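You operate a simulated robot arm through the tools that you are given. There is no shell and no other tool. Be economical: measure what you need, move in short steps, check, and stop when the job is done.

Carry out the task below with a simulated robot arm. There is one attempt and no reset: what you move stays moved.

TASK
Take the shut pink box and put it on the top of the wash table. Stack the M white size block from the top of the packing table on top of the L white size block. Put the 10 A white fuse from the top of the packing table on top of the bolts box and the 6 A white fuse on top of the green spool. Take the white spool and put it on top of the grey pad. Take the blue spool and leave it on the red cabinet top. Open the left packing drawer, take the grey corner piece on the top of the set-up table and put it away in the inside of the left packing drawer, then shut the drawer. Take the teal vacuum and put it on the top of the packing table. Fetch the beige corner piece and set it on top of the covers canister. Open the sealer table drawer. The order is free. Set down upright: white spool.

It is judged by the outcome, as a careful person would: the job done as asked, and still so three seconds after it is handed in. It fails if anything else is knocked over, pushed out of place, dropped, spilled or broken. Lids that push on must go on centred and level and be pressed home; caps that screw on are set level and turned clockwise until they are tight.

THE ROBOT
A 7-joint arm with a fingered hand on a trunk, on a base that drives. Base frame: it is fixed to the floor where the robot stands at the start and does not move with it; the origin is under the middle of the robot, x ahead of it, y to its left, z up; the surface under the hand at the start is at about z = 800. Lengths are in mm, angles in degrees, forces in N, time in s.
Its first joint turns from -149.0 to 149.0 degrees. Places, roughly: beige corner piece (6x6x5 cm) [1200, -2500, 800]; blue spool (7x7x6 cm) [1100, -2100, 800]; bolts box [500, -1000, 750]; covers canister [1000, -2000, 750]; green spool (5x5x6 cm) [1100, -1100, 800]; grey corner piece (6x6x5 cm) [900, -1900, 800]; grey pad (6x9x5 cm) [900, -1800, 800]; inside of the left packing drawer [1000, -800, 700]; left packing drawer [1100, -800, 700]; red cabinet top [-1700, 1100, 900]; sealer table drawer [5800, 3200, 700]; shut pink box [500, -250, 1500]; teal vacuum [1000, -2500, 750]; top of the packing table [800, -400, 800]; top of the wash table [-1600, 2200, 900]; white fuse [1000, -1250, 750]; white size block [750, -500, 750]; white spool (5x5x6 cm) [1200, -1800, 800]. Payload 3.5 kg.
The TCP is the grasp point between the finger pads, 30 mm short of the fingertips. In the tool frame z runs along the fingers and y along their closing line. The gripper opens to 104 mm. The gripper's body begins 35 mm behind the TCP. The gripper is a hand of 4 fingers: y runs from the thumb to the fingers, the wrist lies at [-15, -110, -186] in the tool frame.
Orientation is that of the tool frame in the base frame, as a unit quaternion [x, y, z, w]. With the fingers straight down and the wrist toward the robot, the tool's x, y and z point along [0, 1, 0], [1, 0, 0] and [0, 0, -1] of the base frame.

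THE INTERFACE
- The arm moves only by the tool step_arm. Its argument "motion" is a list of rows, each a list of 6 numbers: the shift along the tool's x, y, z in mm, then the turn, a rotation vector about the tool's x, y, z in degrees. In form: [[x, y, z, rx, ry, rz], ...]. A call has 1 to 8 rows; each row is the pose to reach, as a shift and turn from the pose commanded when the call began, along the tool's axes at that moment. Rows are played at 5 a second. More than 50 mm and 8.6 degrees between two rows, and nothing of the call is played. A pose out of reach is approached as far as the arm can. The call stops where the force on the tool passes 40 N (or 10 N more than at its start, if that is more) or the arm is blocked; 0.2 s more then pass. In this call time passes only in rows, and 0.2 s behind the last. The reply holds the time, the measured pose of the TCP, the force on the tool along the base axes, the opening and the grip force, in the units named above and with some noise, with the torque about the TCP (base axes, N m) and any sound that the robot's microphone picked up, and new pictures: "pictures" is both (left out), scene, wrist or none.
- Cameras (640 x 400 px; columns grow to the right, rows downward): "scene" is now at [22.2, 123.6, 1632.2]; the picture's right is [-0.57, -0.82, 0.00], its down [-0.56, 0.39, -0.74] and it looks along [0.60, -0.42, -0.68] (base axes); focal length 262 px, centre (320, 200). "wrist" rides on the gripper at [61, -92, -130] in the tool frame; the picture's right is [-0.81, 0.28, -0.52], its down [-0.53, -0.71, 0.46] and it looks along [-0.24, 0.64, 0.72] (tool axes); focal length 275 px, centre (320, 200). There is no depth. A picture from a camera that has moved, and an enlarged one, comes with that camera's place and axes in the base frame and with its lens.
- lift_body(by): slides the trunk up (or, below 0, down) by that many mm; the arm and the scene camera ride with it, the base frame stays. It gives what a move gives, with no picture.
- base_move(legs): drives the robot by 1 to 6 legs, each [ahead, left, turn to the left] in mm, mm and degrees, along the robot's own axes; the way and the turn of a leg run together, so that a leg with both is an arc; at most 1500 mm and 180 degrees a leg. The arm and the cameras ride along, it lands a little off, and it stops where it bumps. It gives what a move gives, and a new picture of the scene camera.
- finger_targets(index, middle, ring, thumb_bend, thumb_turn): sets how far each is bent, from 0 (flat) to 1 (curled in); at 0.3 the hand is open as for a grip, at 0.7 the pads meet at the TCP. One left out holds its place. A second passes; each finger stops where it meets its share of the squeeze, and holds until it gets a number again. It is the only way to open and close the hand. It gives what a move gives, with no picture; readings hold the bend of each and the force on the fingers (four entries, about 0 where the hand has none), thumb and palm. thumb_turn goes from beside the hand (0) to across from the fingers (1), as for a grip.
- pan_tilt(pan, tilt): turns the head with the scene camera to pan (to the left, within 155 degrees either way) and tilt (down, from -29 to 69), counted from straight ahead of the robot. It gives what a move gives, and a new picture of the scene camera.
- zoom(camera, box): a new picture of the part [left, top, right, bottom] of that camera's present view, enlarged. It takes no simulated time.
- hand_in(): hands the job in; it is judged then, once.

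Go step by step. Nothing tells you exact positions but the pictures and the camera data: compare them with the known pose of the tool, close in by small moves and look again before you grip or let go. The budget is 535 turns and 360 pictures, counting those below and the enlarged ones. Unless the task says otherwise, let go and move clear before handing in, and close with one line.

The tools are called after "Request:" as a command line: name --pt "numbers of a row" for each row, then --argument value for the rest, lists and objects as JSON in quotes. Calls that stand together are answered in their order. step_arm: Moves the arm, as the interface text tells. Its arguments: {"type":"object","properties":{"motion":{"type":"array","items":{"type":"array","items":{"type":"number"}}},"pictures":{"type":"string","enum":["both","scene","wrist","none"]}},"required":["motion"]} The other tools are called the same way: lift_body (by) slides the trunk up or down; finger_targets (index, middle, ring, thumb_bend, thumb_turn) moves the fingers one by one; base_move (legs) drives the base; pan_tilt (pan, tilt) turns the head that bears the scene camera; zoom (camera, box) takes an enlarged picture of a part of a camera's view; hand_in () hands the job in.

At the start:

```text
time_s: 0.0
position: [489.1, -285.6, 999.7]
tcp_rot: [0.707, 0.708, 0.0, 0.0]
wrist_force: [0.3, 0.2, 0.3]
torque: [0.0, 0.01, 0.01]
gripper_width: 103.7
gripper_force: 0.0
shape: jaw
bend: [0.3, 0.3, 0.3, 0.3, 0.98]
finger forces: [0.1, 0.0, 0.1, 0.0, 0.0, 0.0]
trunk travel left (down, up): [-675.0, 35.0]
robot x, y, heading: [-0.3, 5.0, 0.1]
head pan, tilt: [-34.8, 42.6]
```

scene: 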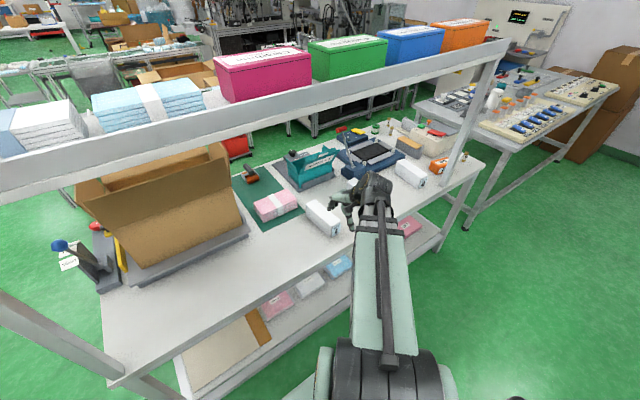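
wrist: 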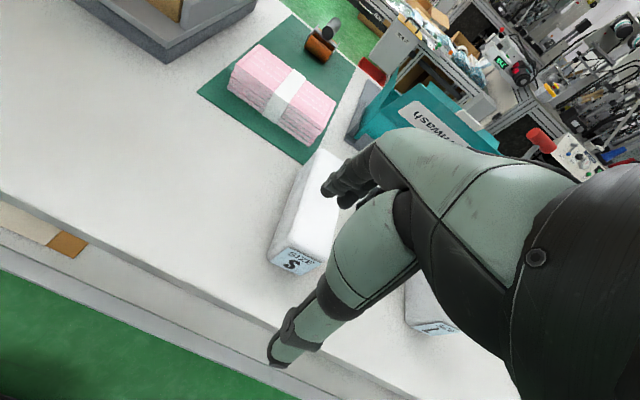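

I see the packing table ahead with the boxes on its shelf and white size blocks near the hand. I'll enlarge the view to identify things.

Request:
zoom --camera "scene" --box '[220, 110, 480, 270]'

Request:
zoom --camera "scene" --box '[400, 50, 640, 200]'

Request:
zoom --camera "scene" --box '[180, 220, 440, 380]'

```text
2.46 times, centred on (350, 190) of scene
camera zoom: at [22.2, 123.6, 1632.2], right [-0.57, -0.82, 0.0], down [-0.56, 0.39, -0.74], along [0.6, -0.42, -0.68], focal length 644 px, centre (246, 225)
```

zoom: 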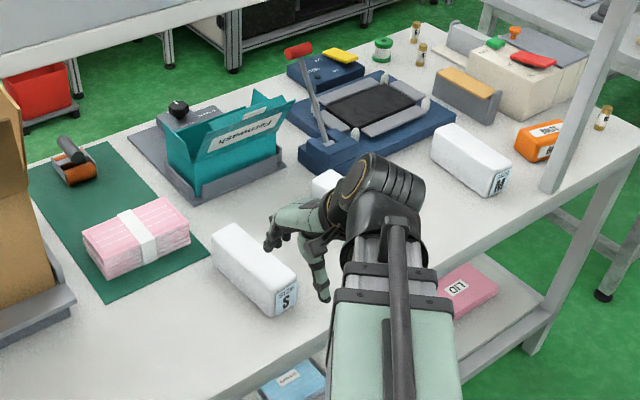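

```text
2.67 times, centred on (520, 125) of scene
camera zoom: at [22.2, 123.6, 1632.2], right [-0.57, -0.82, 0.0], down [-0.56, 0.39, -0.74], along [0.6, -0.42, -0.68], focal length 698 px, centre (-213, 400)
```

zoom: 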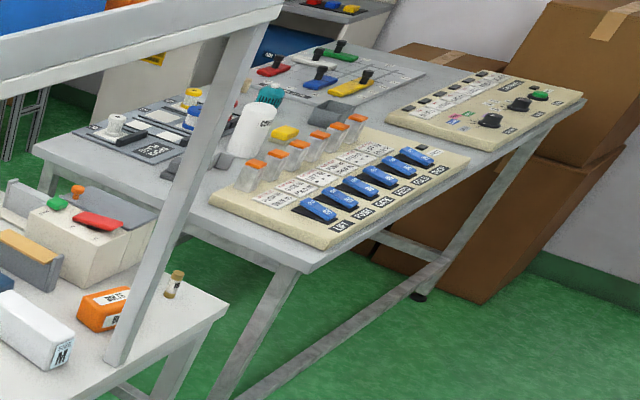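

```text
2.46 times, centred on (310, 300) of scene
camera zoom: at [22.2, 123.6, 1632.2], right [-0.57, -0.82, 0.0], down [-0.56, 0.39, -0.74], along [0.6, -0.42, -0.68], focal length 644 px, centre (345, -46)
```

zoom: 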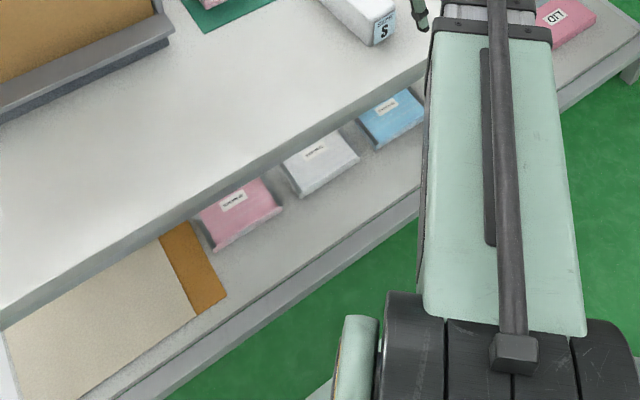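

The pink box is on the shelf, S block front, M block right, probably L hidden behind the hand. I'll look around to map the room.

Request:
pan_tilt --pan -75 --tilt 30

Request:
pan_tilt --pan 30 --tilt 25

Request:
pan_tilt --pan 130 --tilt 25

Request:
pan_tilt --pan -140 --tilt 25

```text
time_s: 1.1
position: [488.5, -285.9, 1000.6]
tcp_rot: [0.707, 0.707, -0.001, 0.0]
wrist_force: [0.0, -0.2, 1.2]
torque: [0.01, 0.01, -0.02]
gripper_width: 103.9
gripper_force: 0.1
shape: jaw
bend: [0.3, 0.3, 0.3, 0.3, 0.98]
finger forces: [0.0, 0.0, 0.0, 0.1, 0.0, 0.1]
trunk travel left (down, up): [-675.0, 35.0]
robot x, y, heading: [2.1, 1.6, 0.1]
head pan, tilt: [-75.0, 30.0]
camera scene: at [-22.7, 83.8, 1651.3], right [-0.97, -0.26, 0.0], down [-0.13, 0.48, -0.87], along [0.22, -0.84, -0.5], focal length 262 px, centre (320, 200)
```

scene: 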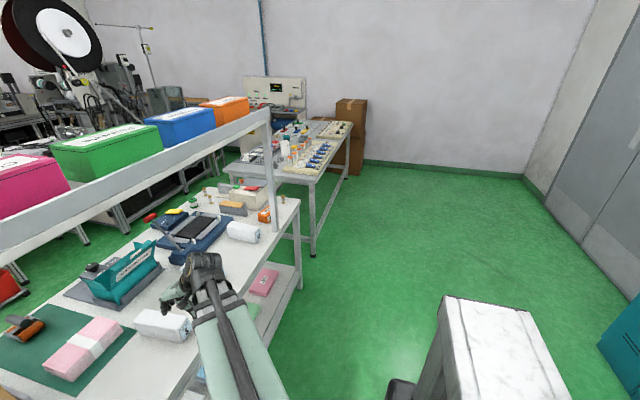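

```text
time_s: 2.9
position: [488.5, -287.0, 999.8]
tcp_rot: [0.707, 0.707, 0.0, 0.0]
wrist_force: [-0.8, 0.3, -0.1]
torque: [-0.03, -0.03, 0.0]
gripper_width: 103.6
gripper_force: 0.1
shape: jaw
bend: [0.3, 0.3, 0.3, 0.3, 0.98]
finger forces: [0.0, 0.1, 0.1, 0.1, 0.0, 0.0]
trunk travel left (down, up): [-675.0, 35.0]
robot x, y, heading: [1.3, -0.4, -0.2]
head pan, tilt: [30.0, 25.0]
camera scene: at [33.7, 217.1, 1659.3], right [0.5, -0.87, 0.0], down [-0.37, -0.21, -0.91], along [0.79, 0.45, -0.42], focal length 262 px, centre (320, 200)
```

scene: 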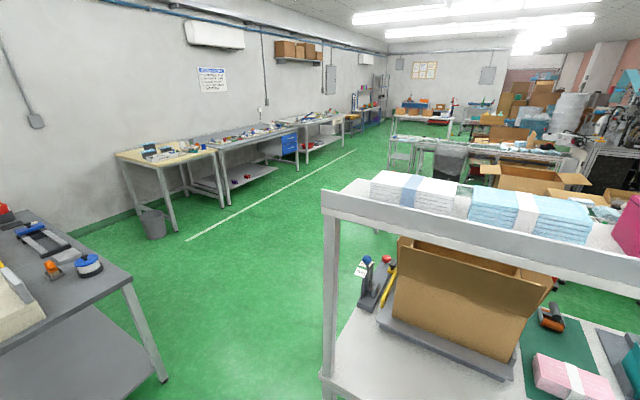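

```text
time_s: 4.7
position: [489.4, -286.1, 1000.4]
tcp_rot: [0.707, 0.707, 0.001, 0.0]
wrist_force: [-1.1, -0.4, -0.4]
torque: [-0.01, 0.0, -0.01]
gripper_width: 103.6
gripper_force: 0.0
shape: jaw
bend: [0.3, 0.3, 0.3, 0.3, 0.98]
finger forces: [0.1, 0.0, 0.1, 0.0, 0.0, 0.1]
trunk travel left (down, up): [-675.0, 35.0]
robot x, y, heading: [1.1, -1.3, -0.0]
head pan, tilt: [130.0, 25.0]
camera scene: at [-105.3, 241.7, 1659.3], right [0.77, 0.64, 0.0], down [0.27, -0.32, -0.91], along [-0.58, 0.69, -0.42], focal length 262 px, centre (320, 200)
```

scene: 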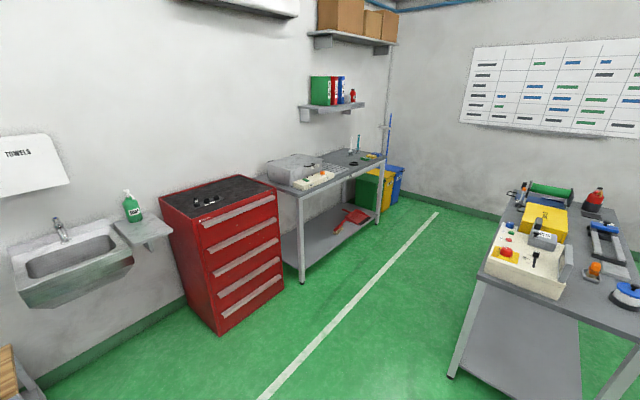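

```text
time_s: 8.4
position: [487.8, -285.9, 999.2]
tcp_rot: [0.707, 0.707, 0.001, 0.0]
wrist_force: [0.4, 0.1, -0.4]
torque: [0.02, 0.0, 0.0]
gripper_width: 103.3
gripper_force: 0.2
shape: jaw
bend: [0.3, 0.3, 0.3, 0.3, 0.98]
finger forces: [0.1, 0.1, 0.0, 0.0, 0.0, 0.0]
trunk travel left (down, up): [-675.0, 35.0]
robot x, y, heading: [4.3, 0.5, 0.2]
head pan, tilt: [-140.0, 25.0]
camera scene: at [-116.7, 111.9, 1659.3], right [-0.64, 0.77, 0.0], down [0.32, 0.27, -0.91], along [-0.69, -0.58, -0.42], focal length 262 px, centre (320, 200)
```

scene: 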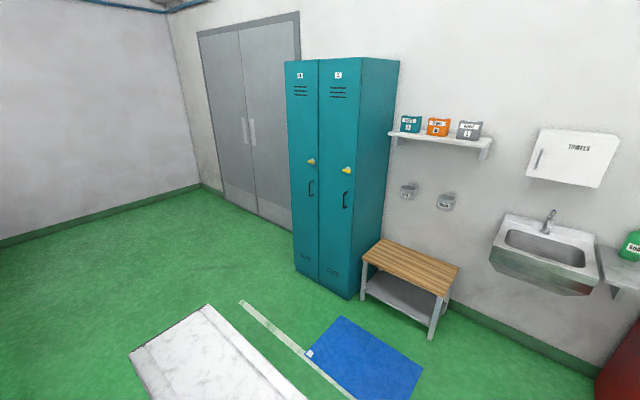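

The wash table and red cabinet are behind-left, the set-up table is to the right. Now I look at the pink box on the shelf.

Request:
pan_tilt --pan -20 --tilt 20

Request:
pan_tilt --pan -50 --tilt 45

```text
time_s: 10.4
position: [488.8, -285.7, 1000.5]
tcp_rot: [0.707, 0.707, 0.0, 0.0]
wrist_force: [0.5, -0.3, -0.8]
torque: [0.01, -0.02, 0.01]
gripper_width: 103.5
gripper_force: 0.0
shape: jaw
bend: [0.3, 0.3, 0.3, 0.3, 0.98]
finger forces: [0.0, 0.0, 0.0, 0.0, 0.0, 0.0]
trunk travel left (down, up): [-675.0, 35.0]
robot x, y, heading: [0.4, -3.0, 0.2]
head pan, tilt: [-20.0, 20.0]
camera scene: at [41.3, 139.2, 1667.4], right [-0.34, -0.94, 0.0], down [-0.32, 0.12, -0.94], along [0.88, -0.32, -0.34], focal length 262 px, centre (320, 200)
```

scene: 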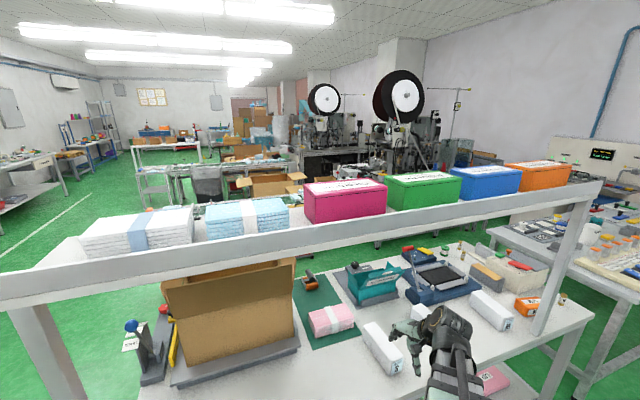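

```text
time_s: 11.3
position: [488.7, -286.1, 1000.7]
tcp_rot: [0.707, 0.707, 0.0, 0.0]
wrist_force: [0.3, 0.4, -0.1]
torque: [0.0, 0.0, 0.02]
gripper_width: 103.8
gripper_force: 0.0
shape: jaw
bend: [0.3, 0.3, 0.3, 0.3, 0.98]
finger forces: [0.0, 0.1, 0.0, 0.1, 0.1, 0.1]
trunk travel left (down, up): [-675.0, 35.0]
robot x, y, heading: [1.5, -4.6, 0.2]
head pan, tilt: [-50.0, 45.0]
camera scene: at [6.2, 108.8, 1628.8], right [-0.77, -0.64, 0.0], down [-0.45, 0.54, -0.71], along [0.46, -0.54, -0.71], focal length 262 px, centre (320, 200)
```

scene: 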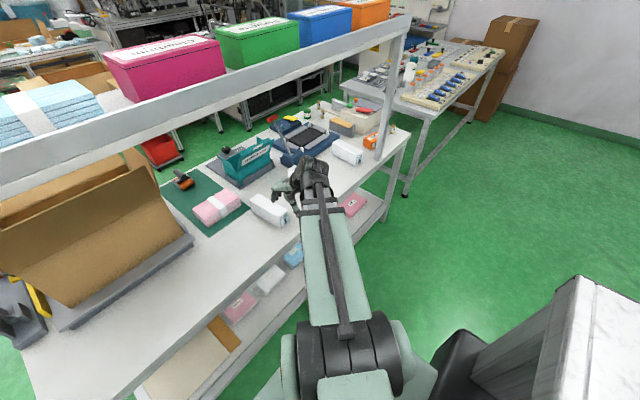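

I'll zoom on the pink box to measure it.

Request:
zoom --camera "scene" --box '[60, 0, 300, 150]'

Request:
zoom --camera "scene" --box '[240, 90, 432, 210]'

```text
2.67 times, centred on (180, 75) of scene
camera zoom: at [6.2, 108.8, 1628.8], right [-0.77, -0.64, 0.0], down [-0.45, 0.54, -0.71], along [0.46, -0.54, -0.71], focal length 698 px, centre (693, 533)
```

zoom: 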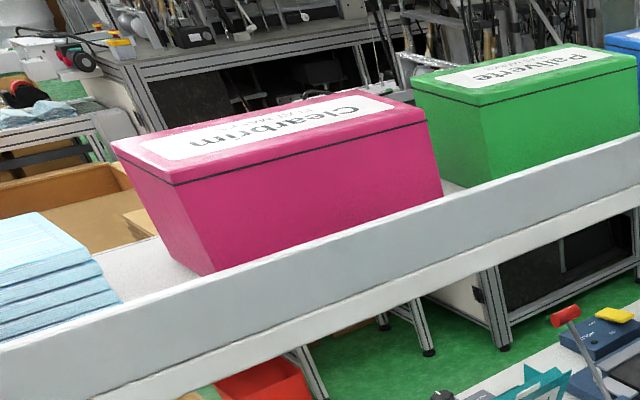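

```text
3.33 times, centred on (336, 150) of scene
camera zoom: at [6.2, 108.8, 1628.8], right [-0.77, -0.64, 0.0], down [-0.45, 0.54, -0.71], along [0.46, -0.54, -0.71], focal length 873 px, centre (267, 367)
```

zoom: 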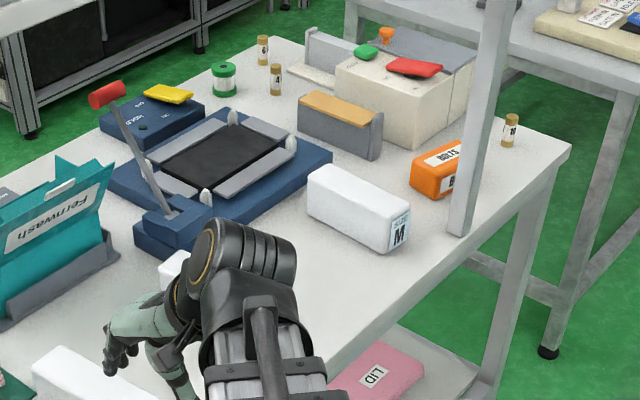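

I need parallax to place the pink box; I'll back off from the table 350 mm and look again.

Request:
base_move --legs '[[-350, 0, 0]]'

Request:
pan_tilt --pan -25 --tilt 20

Request:
zoom --camera "scene" --box '[240, 100, 480, 250]'

```text
time_s: 13.6
position: [134.9, -285.4, 1000.2]
tcp_rot: [0.706, 0.708, 0.0, 0.0]
wrist_force: [0.1, 0.0, -0.2]
torque: [0.02, -0.02, -0.01]
gripper_width: 103.6
gripper_force: 0.0
shape: jaw
bend: [0.3, 0.3, 0.3, 0.3, 0.98]
finger forces: [0.0, 0.0, 0.1, 0.1, 0.1, 0.1]
trunk travel left (down, up): [-675.0, 35.0]
robot x, y, heading: [-355.0, 0.6, -0.0]
head pan, tilt: [-50.0, 45.0]
camera scene: at [-348.1, 108.5, 1628.7], right [-0.77, -0.64, 0.0], down [-0.46, 0.54, -0.71], along [0.46, -0.54, -0.71], focal length 262 px, centre (320, 200)
```

scene: 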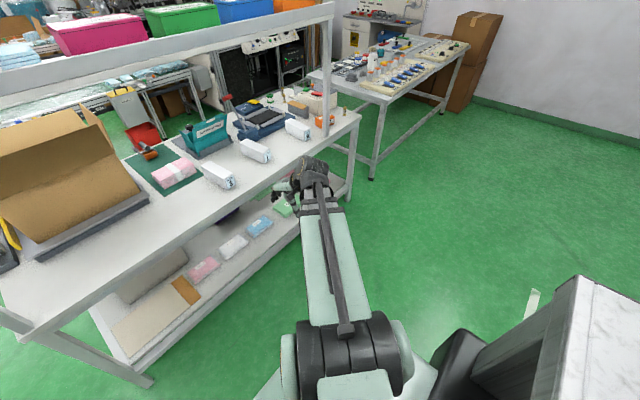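

```text
time_s: 14.5
position: [136.7, -285.4, 999.2]
tcp_rot: [0.706, 0.708, -0.001, 0.0]
wrist_force: [0.5, -0.7, 0.4]
torque: [-0.04, 0.0, -0.02]
gripper_width: 103.7
gripper_force: 0.1
shape: jaw
bend: [0.3, 0.3, 0.3, 0.3, 0.98]
finger forces: [0.1, 0.0, 0.0, 0.0, 0.0, 0.0]
trunk travel left (down, up): [-675.0, 35.0]
robot x, y, heading: [-351.6, 1.6, 0.2]
head pan, tilt: [-25.0, 20.0]
camera scene: at [-315.1, 131.4, 1667.3], right [-0.42, -0.91, 0.0], down [-0.31, 0.14, -0.94], along [0.85, -0.4, -0.34], focal length 262 px, centre (320, 200)
```

scene: 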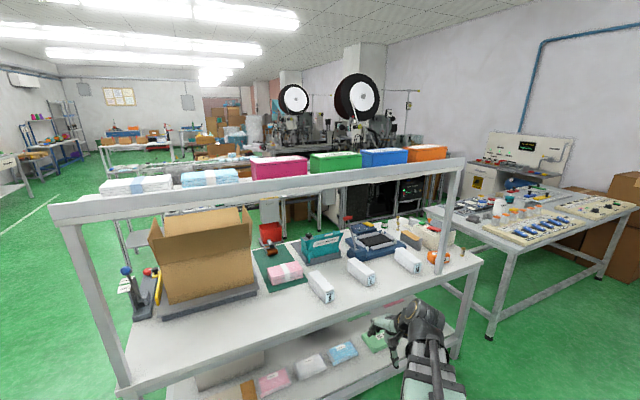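

```text
2.67 times, centred on (360, 175) of scene
camera zoom: at [-315.1, 131.4, 1667.3], right [-0.42, -0.91, 0.0], down [-0.31, 0.14, -0.94], along [0.85, -0.4, -0.34], focal length 698 px, centre (213, 267)
```

zoom: 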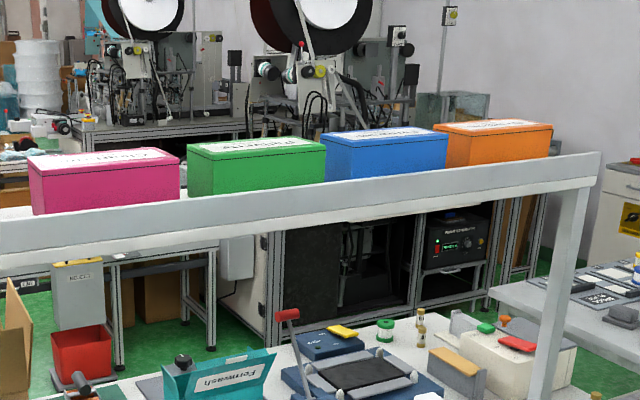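

The pink box sits at about x 494–595, y −20…−190, top z≈1490, on the shelf flush with the rail. I'll raise the arm here, clear of the table, first.

Request:
step_arm --pt "0 0 -50 0 0 0" --pt "0 0 -100 0 0 0" --pt "0 0 -150 0 0 0" --pt "0 0 -200 0 0 0" --pt "0 0 -250 0 0 0" --pt "0 0 -300 0 0 0" --pt "0 0 -350 0 0 0" --pt "0 0 -400 0 0 0" --pictures "none"

Request:
lift_body --by 35

Request:
step_arm --pt "0 0 -50 0 0 0" --pt "0 0 -100 0 0 0" --pt "0 0 -150 0 0 0" --pt "0 0 -180 0 0 0" --pictures "both"

```text
time_s: 16.3
position: [136.5, -286.0, 1402.7]
tcp_rot: [0.707, 0.708, 0.001, 0.0]
wrist_force: [0.1, 0.4, 0.0]
torque: [0.04, -0.01, -0.02]
gripper_width: 103.5
gripper_force: 0.0
shape: jaw
bend: [0.3, 0.3, 0.3, 0.3, 0.98]
finger forces: [0.1, 0.0, 0.0, 0.0, 0.1, 0.0]
trunk travel left (down, up): [-675.0, 35.0]
robot x, y, heading: [-352.9, 4.6, 0.1]
head pan, tilt: [-25.0, 20.0]
```

```text
time_s: 17.1
position: [135.8, -287.4, 1435.4]
tcp_rot: [0.706, 0.708, 0.0, 0.001]
wrist_force: [0.1, -0.6, -0.7]
torque: [0.03, -0.03, -0.03]
gripper_width: 103.6
gripper_force: 0.0
shape: jaw
bend: [0.3, 0.3, 0.3, 0.3, 0.98]
finger forces: [0.1, 0.0, 0.0, 0.0, 0.0, 0.0]
trunk travel left (down, up): [-710.0, 0.0]
robot x, y, heading: [-351.4, 4.5, 0.1]
head pan, tilt: [-25.0, 20.0]
```

```text
time_s: 18.1
position: [162.5, -312.9, 1577.4]
tcp_rot: [0.706, 0.708, 0.001, 0.0]
wrist_force: [0.4, -0.1, 0.1]
torque: [-0.01, 0.0, -0.01]
gripper_width: 103.7
gripper_force: 0.0
shape: jaw
bend: [0.3, 0.3, 0.3, 0.3, 0.98]
finger forces: [0.1, 0.1, 0.1, 0.0, 0.0, 0.0]
out of reach, approached as far as the arm can: row 3, 4
trunk travel left (down, up): [-710.0, 0.0]
robot x, y, heading: [-354.1, 3.1, 0.0]
head pan, tilt: [-25.0, 20.0]
camera scene: at [-315.3, 131.6, 1702.4], right [-0.42, -0.91, 0.0], down [-0.31, 0.14, -0.94], along [0.85, -0.4, -0.34], focal length 262 px, centre (320, 200)
camera wrist: at [71.1, -252.5, 1707.1], right [0.28, -0.81, 0.52], down [-0.71, -0.53, -0.46], along [0.65, -0.24, -0.72], focal length 275 px, centre (320, 200)
```

scene: 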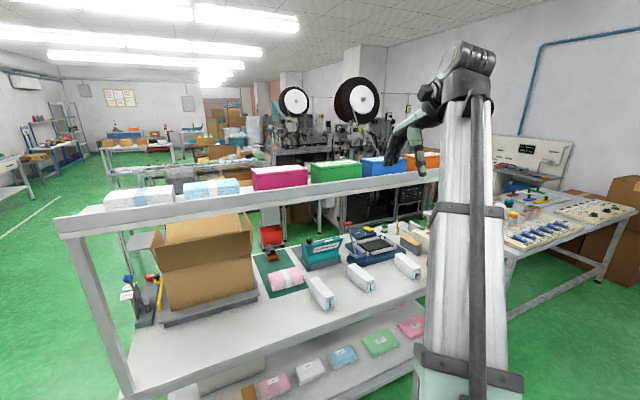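
wrist: 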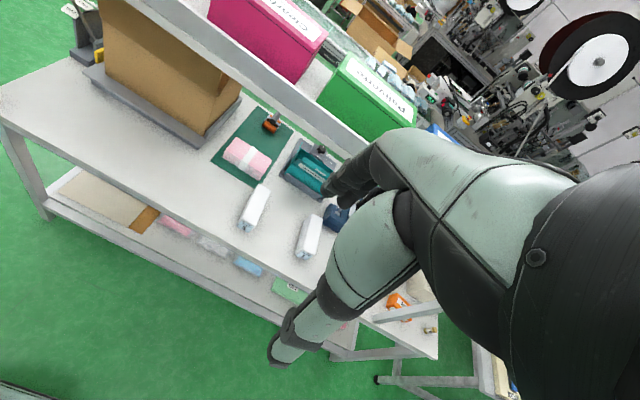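

The hand clears the shelf height here. I move sideways to line up with the pink box and part-way forward.

Request:
base_move --legs '[[0, 208, 0], [230, 0, 0]]'

Request:
zoom --camera "wrist" --box '[0, 0, 640, 400]'

Request:
pan_tilt --pan -25 --tilt 30

```text
time_s: 21.1
position: [393.6, -104.7, 1577.1]
tcp_rot: [0.707, 0.708, 0.0, -0.001]
wrist_force: [-0.1, -0.3, 0.3]
torque: [0.02, 0.03, -0.02]
gripper_width: 103.8
gripper_force: 0.0
shape: jaw
bend: [0.3, 0.3, 0.3, 0.3, 0.98]
finger forces: [0.0, 0.0, 0.0, 0.1, 0.0, 0.1]
trunk travel left (down, up): [-710.0, 0.0]
robot x, y, heading: [-124.0, 209.3, 0.2]
head pan, tilt: [-25.0, 20.0]
camera scene: at [-84.0, 339.3, 1702.3], right [-0.42, -0.91, 0.0], down [-0.31, 0.14, -0.94], along [0.85, -0.4, -0.34], focal length 262 px, centre (320, 200)
```

scene: 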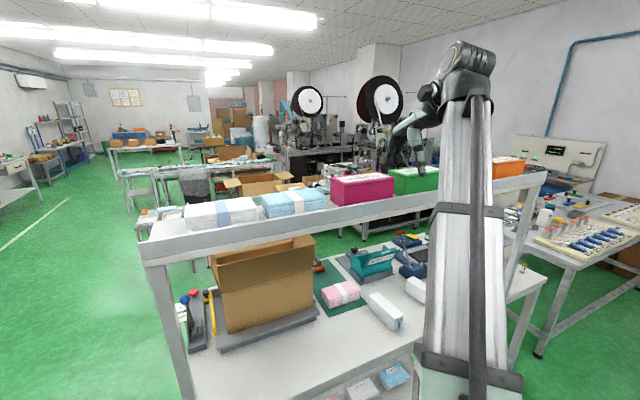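

```text
1.00 times, centred on (320, 200) of wrist (not enlarged: the box is as wide or as high as the picture)
camera zoom: at [302.2, -44.9, 1706.3], right [0.28, -0.81, 0.52], down [-0.71, -0.53, -0.45], along [0.64, -0.24, -0.73], focal length 275 px, centre (320, 200)
```

zoom: 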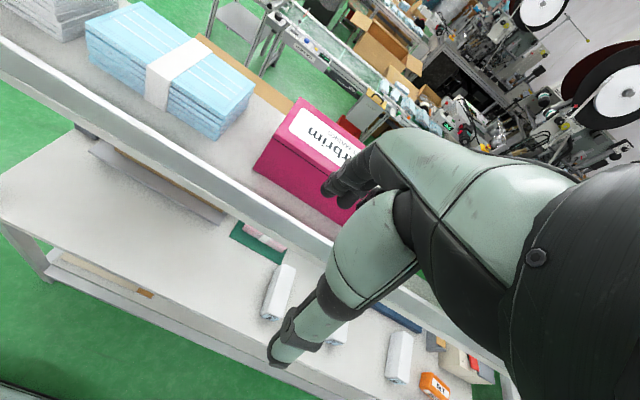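

```text
time_s: 21.8
position: [392.0, -104.2, 1577.2]
tcp_rot: [0.706, 0.708, 0.001, -0.001]
wrist_force: [-0.7, -0.5, -0.6]
torque: [0.01, -0.01, 0.01]
gripper_width: 103.6
gripper_force: 0.0
shape: jaw
bend: [0.3, 0.3, 0.3, 0.3, 0.98]
finger forces: [0.0, 0.1, 0.1, 0.0, 0.0, 0.1]
trunk travel left (down, up): [-710.0, 0.0]
robot x, y, heading: [-123.6, 206.9, -0.1]
head pan, tilt: [-25.0, 30.0]
camera scene: at [-87.9, 340.5, 1686.4], right [-0.42, -0.91, 0.0], down [-0.45, 0.21, -0.87], along [0.79, -0.37, -0.5], focal length 262 px, centre (320, 200)
```

scene: 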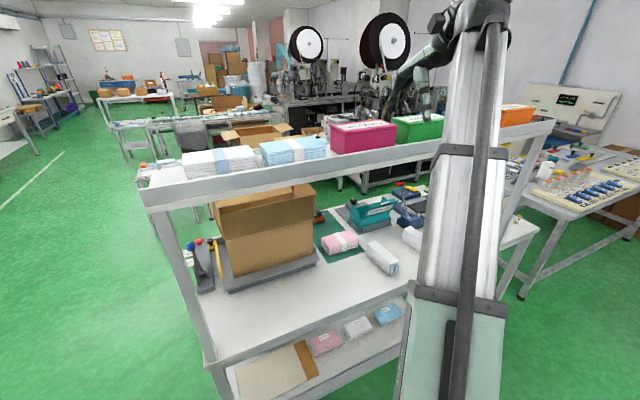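

Request:
zoom --camera "wrist" --box '[230, 80, 390, 180]'

Request:
zoom --camera "scene" --box '[260, 80, 452, 200]'

```text
4.00 times, centred on (310, 130) of wrist
camera zoom: at [300.7, -44.9, 1706.7], right [0.28, -0.81, 0.52], down [-0.71, -0.53, -0.46], along [0.64, -0.24, -0.73], focal length 1101 px, centre (360, 480)
```

zoom: 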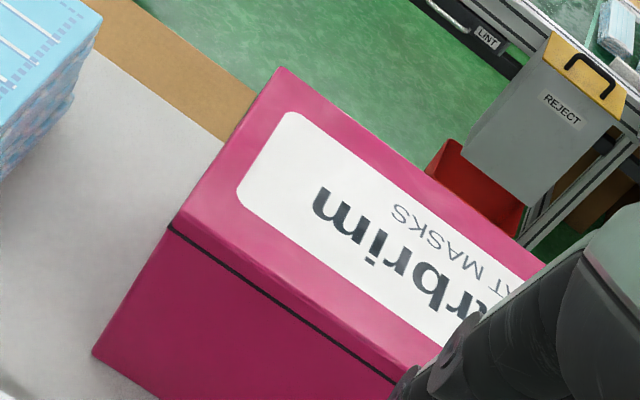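

```text
3.33 times, centred on (356, 140) of scene
camera zoom: at [-87.9, 340.5, 1686.4], right [-0.42, -0.91, 0.0], down [-0.45, 0.21, -0.87], along [0.79, -0.37, -0.5], focal length 873 px, centre (200, 400)
```

zoom: 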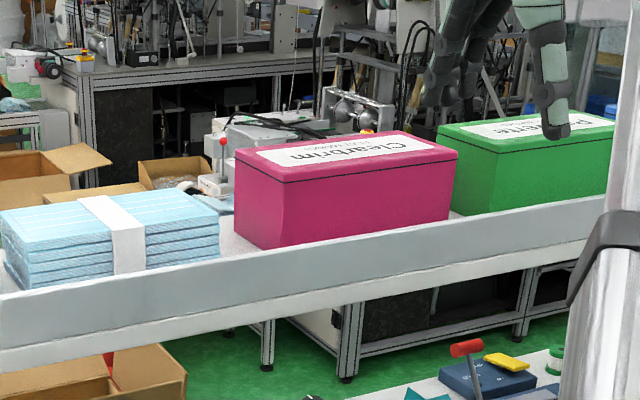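

Box located: front face x≈550, depth ≈92, y −37…−218, top z≈1478. I move ahead 125, open the fingers slightly more, and bring the hand over it.

Request:
base_move --legs '[[125, 0, 0]]'

Request:
finger_targets --index 0.25 --middle 0.25 --ring 0.25 --thumb_bend 0.25

```text
time_s: 23.0
position: [520.0, -103.8, 1574.8]
tcp_rot: [0.706, 0.708, 0.0, -0.001]
wrist_force: [-0.1, 0.4, -0.7]
torque: [-0.02, 0.04, 0.01]
gripper_width: 104.0
gripper_force: 0.1
shape: jaw
bend: [0.3, 0.3, 0.3, 0.3, 0.98]
finger forces: [0.0, 0.1, 0.0, 0.1, 0.0, 0.0]
trunk travel left (down, up): [-710.0, 0.0]
robot x, y, heading: [1.1, 208.1, 0.3]
head pan, tilt: [-25.0, 30.0]
camera scene: at [40.0, 340.6, 1686.3], right [-0.42, -0.91, 0.0], down [-0.45, 0.21, -0.87], along [0.78, -0.36, -0.5], focal length 262 px, centre (320, 200)
```

scene: 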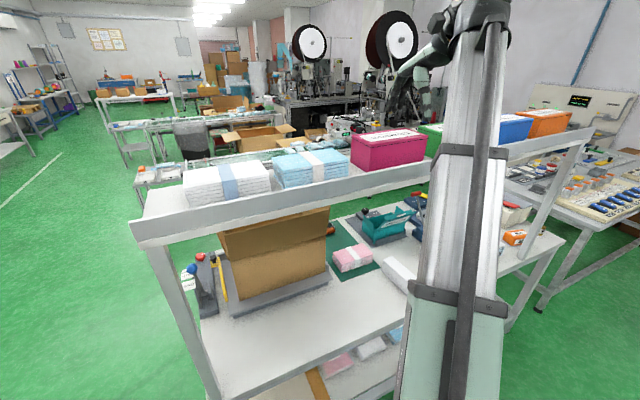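

```text
time_s: 24.0
position: [518.4, -105.7, 1578.0]
tcp_rot: [0.706, 0.708, 0.001, -0.001]
wrist_force: [0.0, -0.1, -0.3]
torque: [-0.01, 0.01, -0.01]
gripper_width: 114.1
gripper_force: 0.2
shape: fingers
bend: [0.25, 0.25, 0.25, 0.25, 0.98]
finger forces: [0.0, 0.0, 0.1, 0.0, 0.0, 0.0]
trunk travel left (down, up): [-710.0, 0.0]
robot x, y, heading: [-0.7, 207.0, 0.1]
head pan, tilt: [-25.0, 30.0]
```

Request:
step_arm --pt "-11 40 0 0 0 0" --pt "-22 79 0 0 0 0" --pictures "both"

```text
time_s: 24.6
position: [597.9, -127.0, 1576.8]
tcp_rot: [0.706, 0.708, -0.001, -0.002]
wrist_force: [0.9, -0.2, -0.4]
torque: [-0.01, 0.01, 0.0]
gripper_width: 114.1
gripper_force: 0.1
shape: fingers
bend: [0.25, 0.25, 0.25, 0.25, 0.98]
finger forces: [0.0, 0.1, 0.0, 0.0, 0.0, 0.2]
trunk travel left (down, up): [-710.0, 0.0]
robot x, y, heading: [-0.1, 205.8, 0.0]
head pan, tilt: [-25.0, 30.0]
camera scene: at [38.4, 340.5, 1686.3], right [-0.42, -0.91, 0.0], down [-0.45, 0.21, -0.87], along [0.79, -0.36, -0.5], focal length 262 px, centre (320, 200)
camera wrist: at [506.1, -66.5, 1706.6], right [0.28, -0.81, 0.52], down [-0.71, -0.53, -0.46], along [0.64, -0.24, -0.73], focal length 275 px, centre (320, 200)
```

scene: 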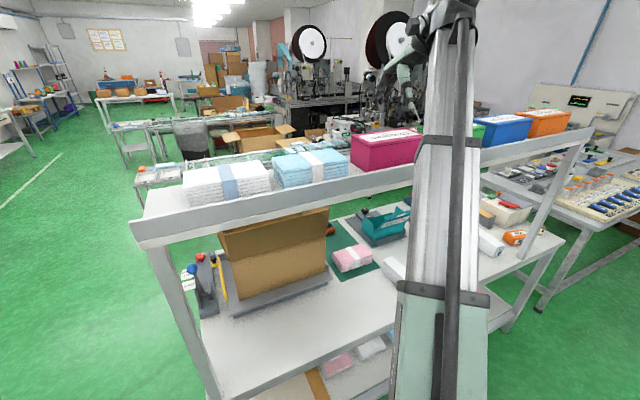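
wrist: 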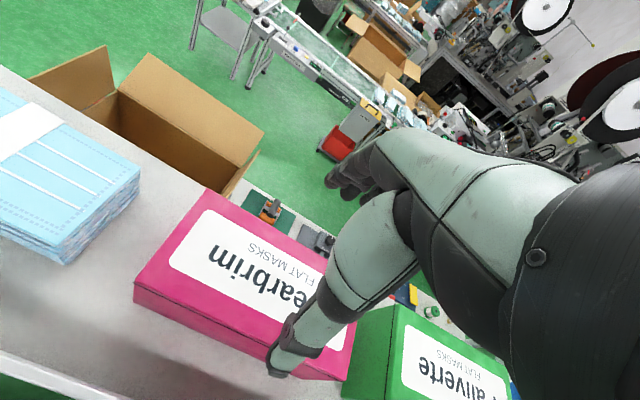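

The hand is centred over the box. Descending.

Request:
step_arm --pt "0 0 40 0 0 0" --pt "0 0 80 0 0 0" --pt "0 0 105 0 0 0" --pt "0 0 120 0 0 0" --pictures "wrist"

```text
time_s: 25.6
position: [594.8, -126.2, 1460.6]
tcp_rot: [0.706, 0.708, 0.003, 0.003]
wrist_force: [1.9, -1.3, 36.1]
torque: [0.26, -1.3, -0.07]
gripper_width: 128.1
gripper_force: 16.5
shape: fingers
bend: [0.19, 0.25, 0.25, 0.23, 0.98]
finger forces: [26.9, 0.0, 0.0, 0.0, 5.2, 0.0]
trunk travel left (down, up): [-710.0, 0.0]
robot x, y, heading: [0.1, 203.5, 0.1]
head pan, tilt: [-25.0, 30.0]
camera wrist: at [502.9, -65.5, 1590.4], right [0.27, -0.81, 0.52], down [-0.71, -0.53, -0.46], along [0.65, -0.24, -0.72], focal length 275 px, centre (320, 200)
```

wrist: 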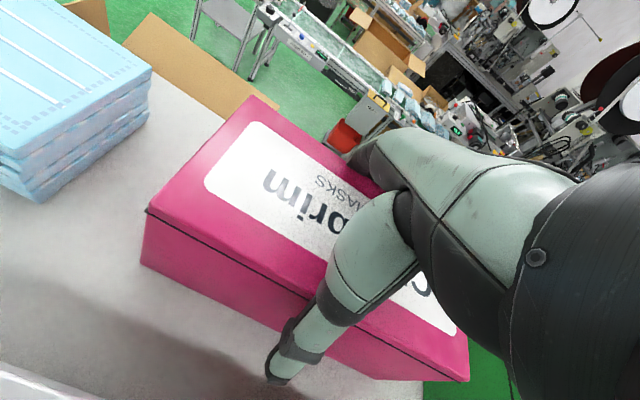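

The index finger is catching the box's rear edge. I'll lift a bit, open wider and check.

Request:
step_arm --pt "0 0 -50 0 0 0" --pictures "none"

Request:
finger_targets --index 0.12 --middle 0.12 --ring 0.12 --thumb_bend 0.15

Request:
zoom --camera "wrist" --box '[0, 0, 640, 400]'

```text
time_s: 26.0
position: [593.9, -126.6, 1506.9]
tcp_rot: [0.706, 0.708, 0.0, -0.001]
wrist_force: [0.5, -0.1, -0.5]
torque: [-0.02, -0.01, -0.02]
gripper_width: 115.1
gripper_force: 0.1
shape: fingers
bend: [0.25, 0.25, 0.25, 0.25, 0.97]
finger forces: [0.1, 0.1, 0.0, 0.1, 0.1, 0.1]
trunk travel left (down, up): [-710.0, 0.0]
robot x, y, heading: [1.4, 207.9, -0.0]
head pan, tilt: [-25.0, 30.0]
```

```text
time_s: 27.0
position: [595.7, -126.9, 1508.1]
tcp_rot: [0.706, 0.708, 0.001, 0.0]
wrist_force: [0.0, 0.4, 0.3]
torque: [-0.01, 0.0, 0.0]
gripper_width: 139.6
gripper_force: 0.1
shape: fingers
bend: [0.12, 0.12, 0.12, 0.15, 0.97]
finger forces: [0.1, 0.0, 0.0, 0.0, 0.0, 0.0]
trunk travel left (down, up): [-710.0, 0.0]
robot x, y, heading: [1.1, 207.5, 0.2]
head pan, tilt: [-25.0, 30.0]
```

```text
1.00 times, centred on (320, 200) of wrist (not enlarged: the box is as wide or as high as the picture)
camera zoom: at [505.1, -66.9, 1637.4], right [0.28, -0.81, 0.52], down [-0.71, -0.53, -0.46], along [0.64, -0.24, -0.73], focal length 275 px, centre (320, 200)
```

zoom: 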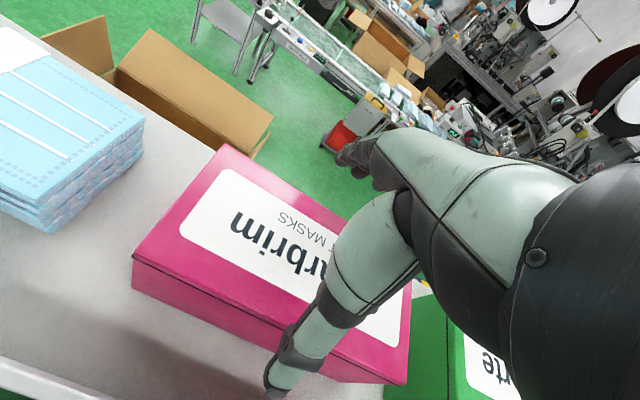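

Request:
step_arm --pt "0 0 25 0 0 0" --pt "0 0 45 0 0 0" --pt "0 0 54 0 0 0" --pictures "wrist"

```text
time_s: 27.8
position: [595.3, -126.1, 1454.4]
tcp_rot: [0.707, 0.707, 0.0, 0.001]
wrist_force: [-1.4, -1.2, 10.0]
torque: [0.07, 0.1, -0.04]
gripper_width: 143.3
gripper_force: 5.6
shape: fingers
bend: [0.11, 0.12, 0.12, 0.14, 0.98]
finger forces: [3.5, 0.1, 0.1, 0.0, 6.2, 0.0]
trunk travel left (down, up): [-710.0, 0.0]
robot x, y, heading: [3.3, 207.6, 0.4]
head pan, tilt: [-25.0, 30.0]
camera wrist: at [503.9, -66.1, 1584.0], right [0.28, -0.81, 0.52], down [-0.71, -0.53, -0.46], along [0.65, -0.24, -0.72], focal length 275 px, centre (320, 200)
```

wrist: 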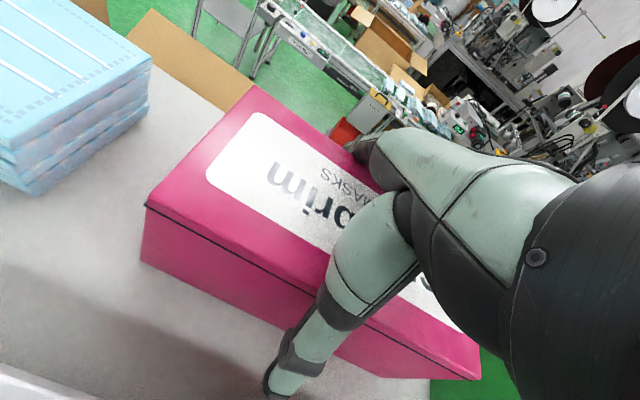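

Request:
finger_targets --index 0.5 --middle 0.5 --ring 0.5 --thumb_bend 0.5

Request:
step_arm --pt "0 0 -15 0 0 0" --pt "0 0 -30 0 0 0" --pictures "wrist"

```text
time_s: 28.8
position: [595.0, -125.1, 1455.8]
tcp_rot: [0.707, 0.708, 0.003, 0.001]
wrist_force: [3.8, -2.0, 31.5]
torque: [-0.24, -1.47, 0.81]
gripper_width: 126.5
gripper_force: 49.8
shape: fingers
bend: [0.14, 0.34, 0.27, 0.41, 0.97]
finger forces: [21.0, 16.0, 20.1, 0.0, 43.9, 0.1]
trunk travel left (down, up): [-710.0, 0.0]
robot x, y, heading: [3.7, 208.4, 0.1]
head pan, tilt: [-25.0, 30.0]
```

```text
time_s: 29.4
position: [596.9, -126.4, 1482.2]
tcp_rot: [0.707, 0.707, -0.001, -0.002]
wrist_force: [0.6, 0.6, -2.2]
torque: [0.0, 0.03, -0.03]
gripper_width: 118.1
gripper_force: 31.6
shape: fingers
bend: [0.16, 0.36, 0.31, 0.44, 0.95]
finger forces: [9.2, 7.7, 13.7, 0.1, 32.3, 0.0]
trunk travel left (down, up): [-710.0, 0.0]
robot x, y, heading: [6.7, 208.7, 0.2]
head pan, tilt: [-25.0, 30.0]
camera wrist: at [506.0, -66.3, 1611.8], right [0.28, -0.81, 0.52], down [-0.71, -0.53, -0.45], along [0.64, -0.24, -0.73], focal length 275 px, centre (320, 200)
```

wrist: 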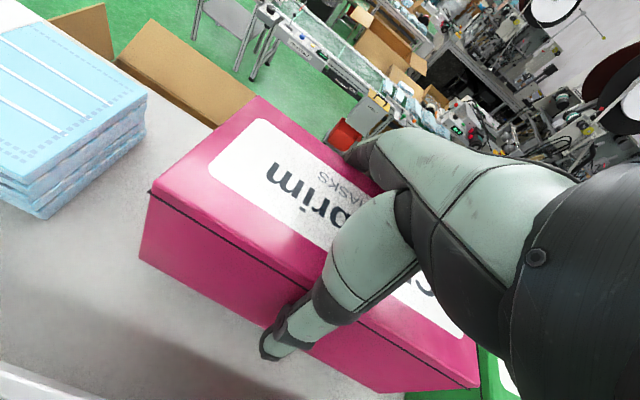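

It's held. I lift it fully and back away from the table.

Request:
step_arm --pt "0 0 -40 0 0 0" --pt "0 0 -80 0 0 0" --pt "0 0 -95 0 0 0" --pictures "none"

Request:
base_move --legs '[[-500, 0, 0]]'

Request:
zoom --camera "wrist" --box '[0, 0, 640, 400]'

```text
time_s: 30.2
position: [597.0, -127.1, 1578.6]
tcp_rot: [0.706, 0.708, 0.0, -0.001]
wrist_force: [-0.7, -0.4, -2.3]
torque: [0.03, 0.0, 0.01]
gripper_width: 118.0
gripper_force: 31.2
shape: fingers
bend: [0.16, 0.36, 0.31, 0.44, 0.95]
finger forces: [9.0, 7.7, 13.6, 0.1, 31.9, 0.0]
trunk travel left (down, up): [-710.0, 0.0]
robot x, y, heading: [3.3, 212.8, 0.1]
head pan, tilt: [-25.0, 30.0]
```

```text
time_s: 33.2
position: [99.3, -127.0, 1578.6]
tcp_rot: [0.705, 0.709, 0.001, -0.001]
wrist_force: [0.0, 0.3, -2.2]
torque: [0.02, -0.01, 0.0]
gripper_width: 118.3
gripper_force: 31.1
shape: fingers
bend: [0.16, 0.36, 0.31, 0.44, 0.95]
finger forces: [9.1, 7.7, 13.6, 0.1, 32.0, 0.0]
trunk travel left (down, up): [-710.0, 0.0]
robot x, y, heading: [-493.1, 205.5, 0.1]
head pan, tilt: [-25.0, 30.0]
camera scene: at [-461.8, 339.2, 1686.3], right [-0.42, -0.91, 0.0], down [-0.45, 0.21, -0.87], along [0.79, -0.36, -0.5], focal length 262 px, centre (320, 200)
```

scene: 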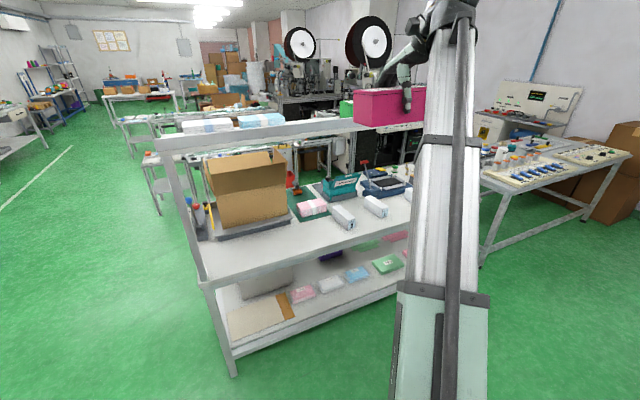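

```text
1.00 times, centred on (320, 200) of wrist (not enlarged: the box is as wide or as high as the picture)
camera zoom: at [7.5, -66.2, 1707.7], right [0.28, -0.81, 0.52], down [-0.71, -0.54, -0.46], along [0.65, -0.24, -0.72], focal length 275 px, centre (320, 200)
```

zoom: 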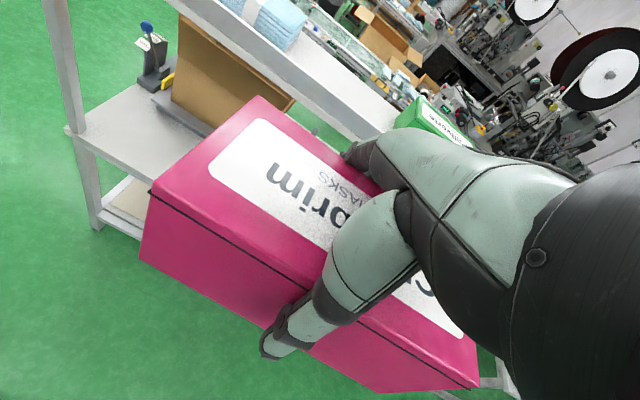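

The box is held level. I turn around and drive toward the wash table, staying short of it.

Request:
base_move --legs '[[0, 0, 180], [200, 0, 0], [0, -1500, 0]]'

Request:
pan_tilt --pan -20 --tilt 35

```text
time_s: 49.0
position: [-1236.7, 2056.8, 1577.7]
tcp_rot: [-0.698, 0.717, 0.0, -0.001]
wrist_force: [0.3, -0.1, -2.1]
torque: [-0.05, 0.02, 0.0]
gripper_width: 116.0
gripper_force: 28.4
shape: fingers
bend: [0.17, 0.37, 0.31, 0.45, 0.95]
finger forces: [8.2, 7.4, 12.0, 0.0, 29.3, 0.0]
trunk travel left (down, up): [-710.0, 0.0]
robot x, y, heading: [-647.8, 1702.9, 178.4]
head pan, tilt: [-25.0, 30.0]
camera scene: at [-695.0, 1574.5, 1686.3], right [0.45, 0.89, 0.0], down [0.45, -0.22, -0.87], along [-0.77, 0.39, -0.5], focal length 262 px, centre (320, 200)
```

scene: 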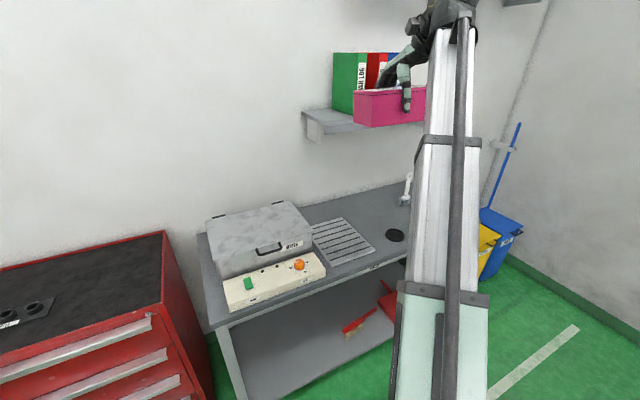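

```text
time_s: 49.7
position: [-1237.7, 2057.2, 1576.9]
tcp_rot: [-0.697, 0.717, -0.001, 0.0]
wrist_force: [-0.2, -0.3, -2.6]
torque: [-0.02, -0.01, -0.01]
gripper_width: 115.8
gripper_force: 27.8
shape: fingers
bend: [0.17, 0.37, 0.31, 0.45, 0.95]
finger forces: [8.2, 7.5, 12.1, 0.1, 29.3, 0.0]
trunk travel left (down, up): [-710.0, 0.0]
robot x, y, heading: [-655.0, 1701.6, 178.5]
head pan, tilt: [-20.0, 35.0]
camera scene: at [-696.1, 1566.1, 1678.6], right [0.37, 0.93, 0.0], down [0.53, -0.21, -0.82], along [-0.76, 0.3, -0.57], focal length 262 px, centre (320, 200)
```

scene: 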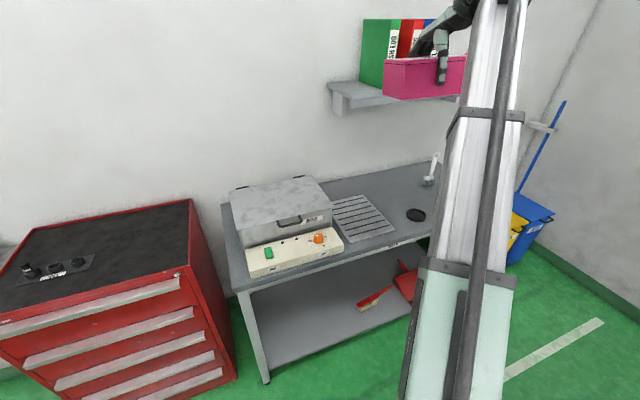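

The wash table has a washer, drainer and a round disc; the free space seems to be to the right. I drive further right and look past the arm.

Request:
base_move --legs '[[0, -450, 1.5]]'

Request:
pan_tilt --pan -5 --tilt 40

Request:
zoom --camera "wrist" --box '[0, 0, 640, 400]'

```text
time_s: 52.4
position: [-1238.8, 2496.3, 1577.2]
tcp_rot: [-0.706, 0.708, 0.0, 0.0]
wrist_force: [-0.5, -0.3, -1.0]
torque: [-0.04, -0.02, -0.01]
gripper_width: 115.8
gripper_force: 29.1
shape: fingers
bend: [0.17, 0.37, 0.31, 0.45, 0.95]
finger forces: [8.2, 7.5, 12.0, 0.0, 29.2, 0.0]
trunk travel left (down, up): [-710.0, 0.0]
robot x, y, heading: [-644.6, 2153.8, 180.2]
head pan, tilt: [-20.0, 35.0]
camera scene: at [-685.0, 2019.3, 1678.6], right [0.35, 0.94, 0.0], down [0.54, -0.2, -0.82], along [-0.77, 0.28, -0.57], focal length 262 px, centre (320, 200)
```

scene: 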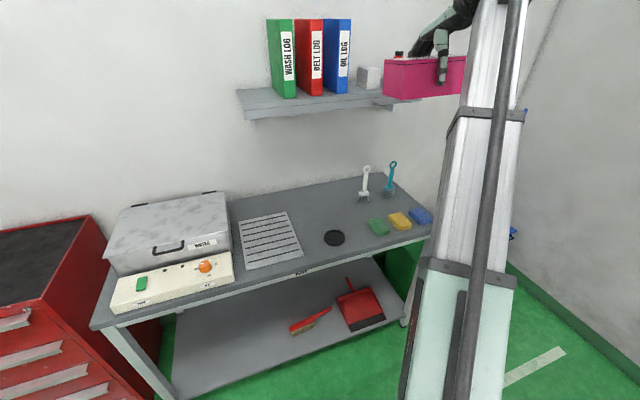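

```text
time_s: 53.2
position: [-1238.1, 2494.5, 1578.1]
tcp_rot: [-0.706, 0.708, -0.001, -0.001]
wrist_force: [0.5, -0.7, -2.0]
torque: [0.02, -0.03, -0.01]
gripper_width: 115.9
gripper_force: 28.8
shape: fingers
bend: [0.17, 0.37, 0.31, 0.45, 0.95]
finger forces: [8.2, 7.3, 12.1, 0.0, 29.3, 0.0]
trunk travel left (down, up): [-710.0, 0.0]
robot x, y, heading: [-641.9, 2158.0, 179.7]
head pan, tilt: [-5.0, 40.0]
camera scene: at [-687.0, 1995.7, 1671.0], right [0.09, 1.0, 0.0], down [0.64, -0.06, -0.77], along [-0.76, 0.07, -0.64], focal length 262 px, centre (320, 200)
```

scene: 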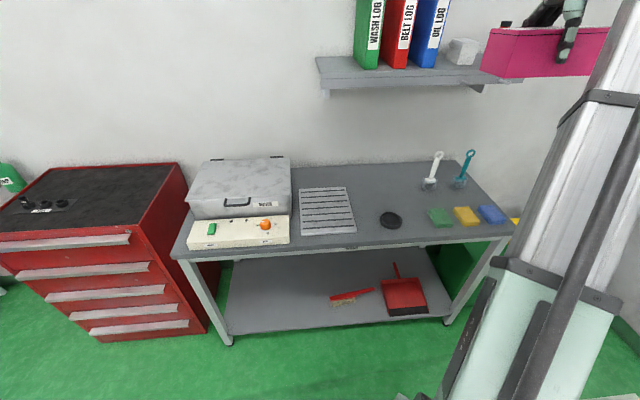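

```text
1.00 times, centred on (320, 200) of wrist (not enlarged: the box is as wide or as high as the picture)
camera zoom: at [-1147.0, 2432.6, 1707.3], right [-0.27, 0.81, 0.52], down [0.72, 0.53, -0.46], along [-0.64, 0.24, -0.73], focal length 275 px, centre (320, 200)
```

zoom: 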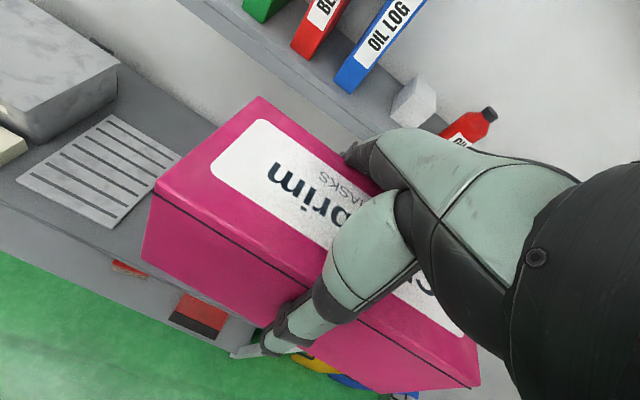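

Free spot on the wash table: behind the disc, around (−1600, 2390), table z≈890. I lower the trunk, then drive up.

Request:
lift_body --by -480

Request:
base_move --legs '[[0, 105, 0], [230, 0, 0]]'

Request:
zoom --camera "wrist" --box '[0, 0, 640, 400]'

```text
refused: -480 is not a number from -400 to 400
```

```text
time_s: 55.7
position: [-1470.5, 2390.5, 1577.7]
tcp_rot: [-0.706, 0.708, -0.001, 0.001]
wrist_force: [0.4, -0.3, -2.2]
torque: [-0.01, 0.0, 0.01]
gripper_width: 115.6
gripper_force: 28.3
shape: fingers
bend: [0.17, 0.37, 0.31, 0.45, 0.95]
finger forces: [8.3, 7.4, 12.0, 0.0, 29.1, 0.0]
trunk travel left (down, up): [-710.0, 0.0]
robot x, y, heading: [-878.2, 2053.4, 179.9]
head pan, tilt: [-5.0, 40.0]
camera scene: at [-918.8, 1891.2, 1670.9], right [0.09, 1.0, 0.0], down [0.64, -0.06, -0.77], along [-0.76, 0.07, -0.64], focal length 262 px, centre (320, 200)
```

scene: 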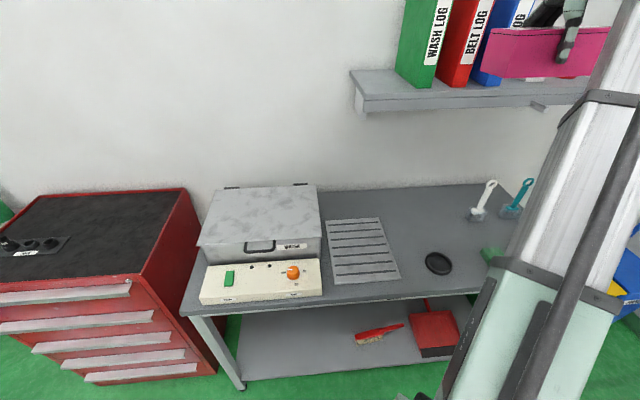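

```text
1.00 times, centred on (320, 200) of wrist (not enlarged: the box is as wide or as high as the picture)
camera zoom: at [-1378.9, 2328.2, 1706.7], right [-0.27, 0.81, 0.52], down [0.72, 0.53, -0.45], along [-0.64, 0.24, -0.73], focal length 275 px, centre (320, 200)
```

zoom: 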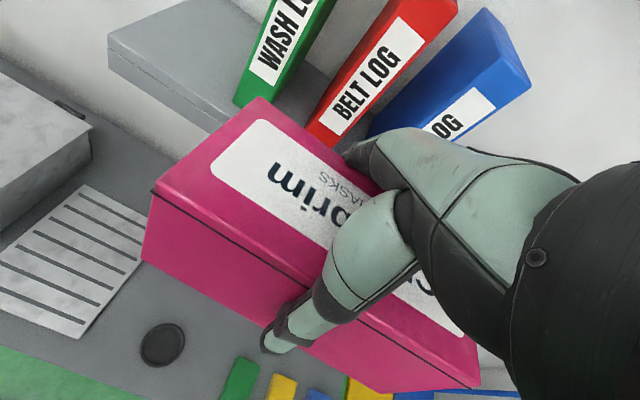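

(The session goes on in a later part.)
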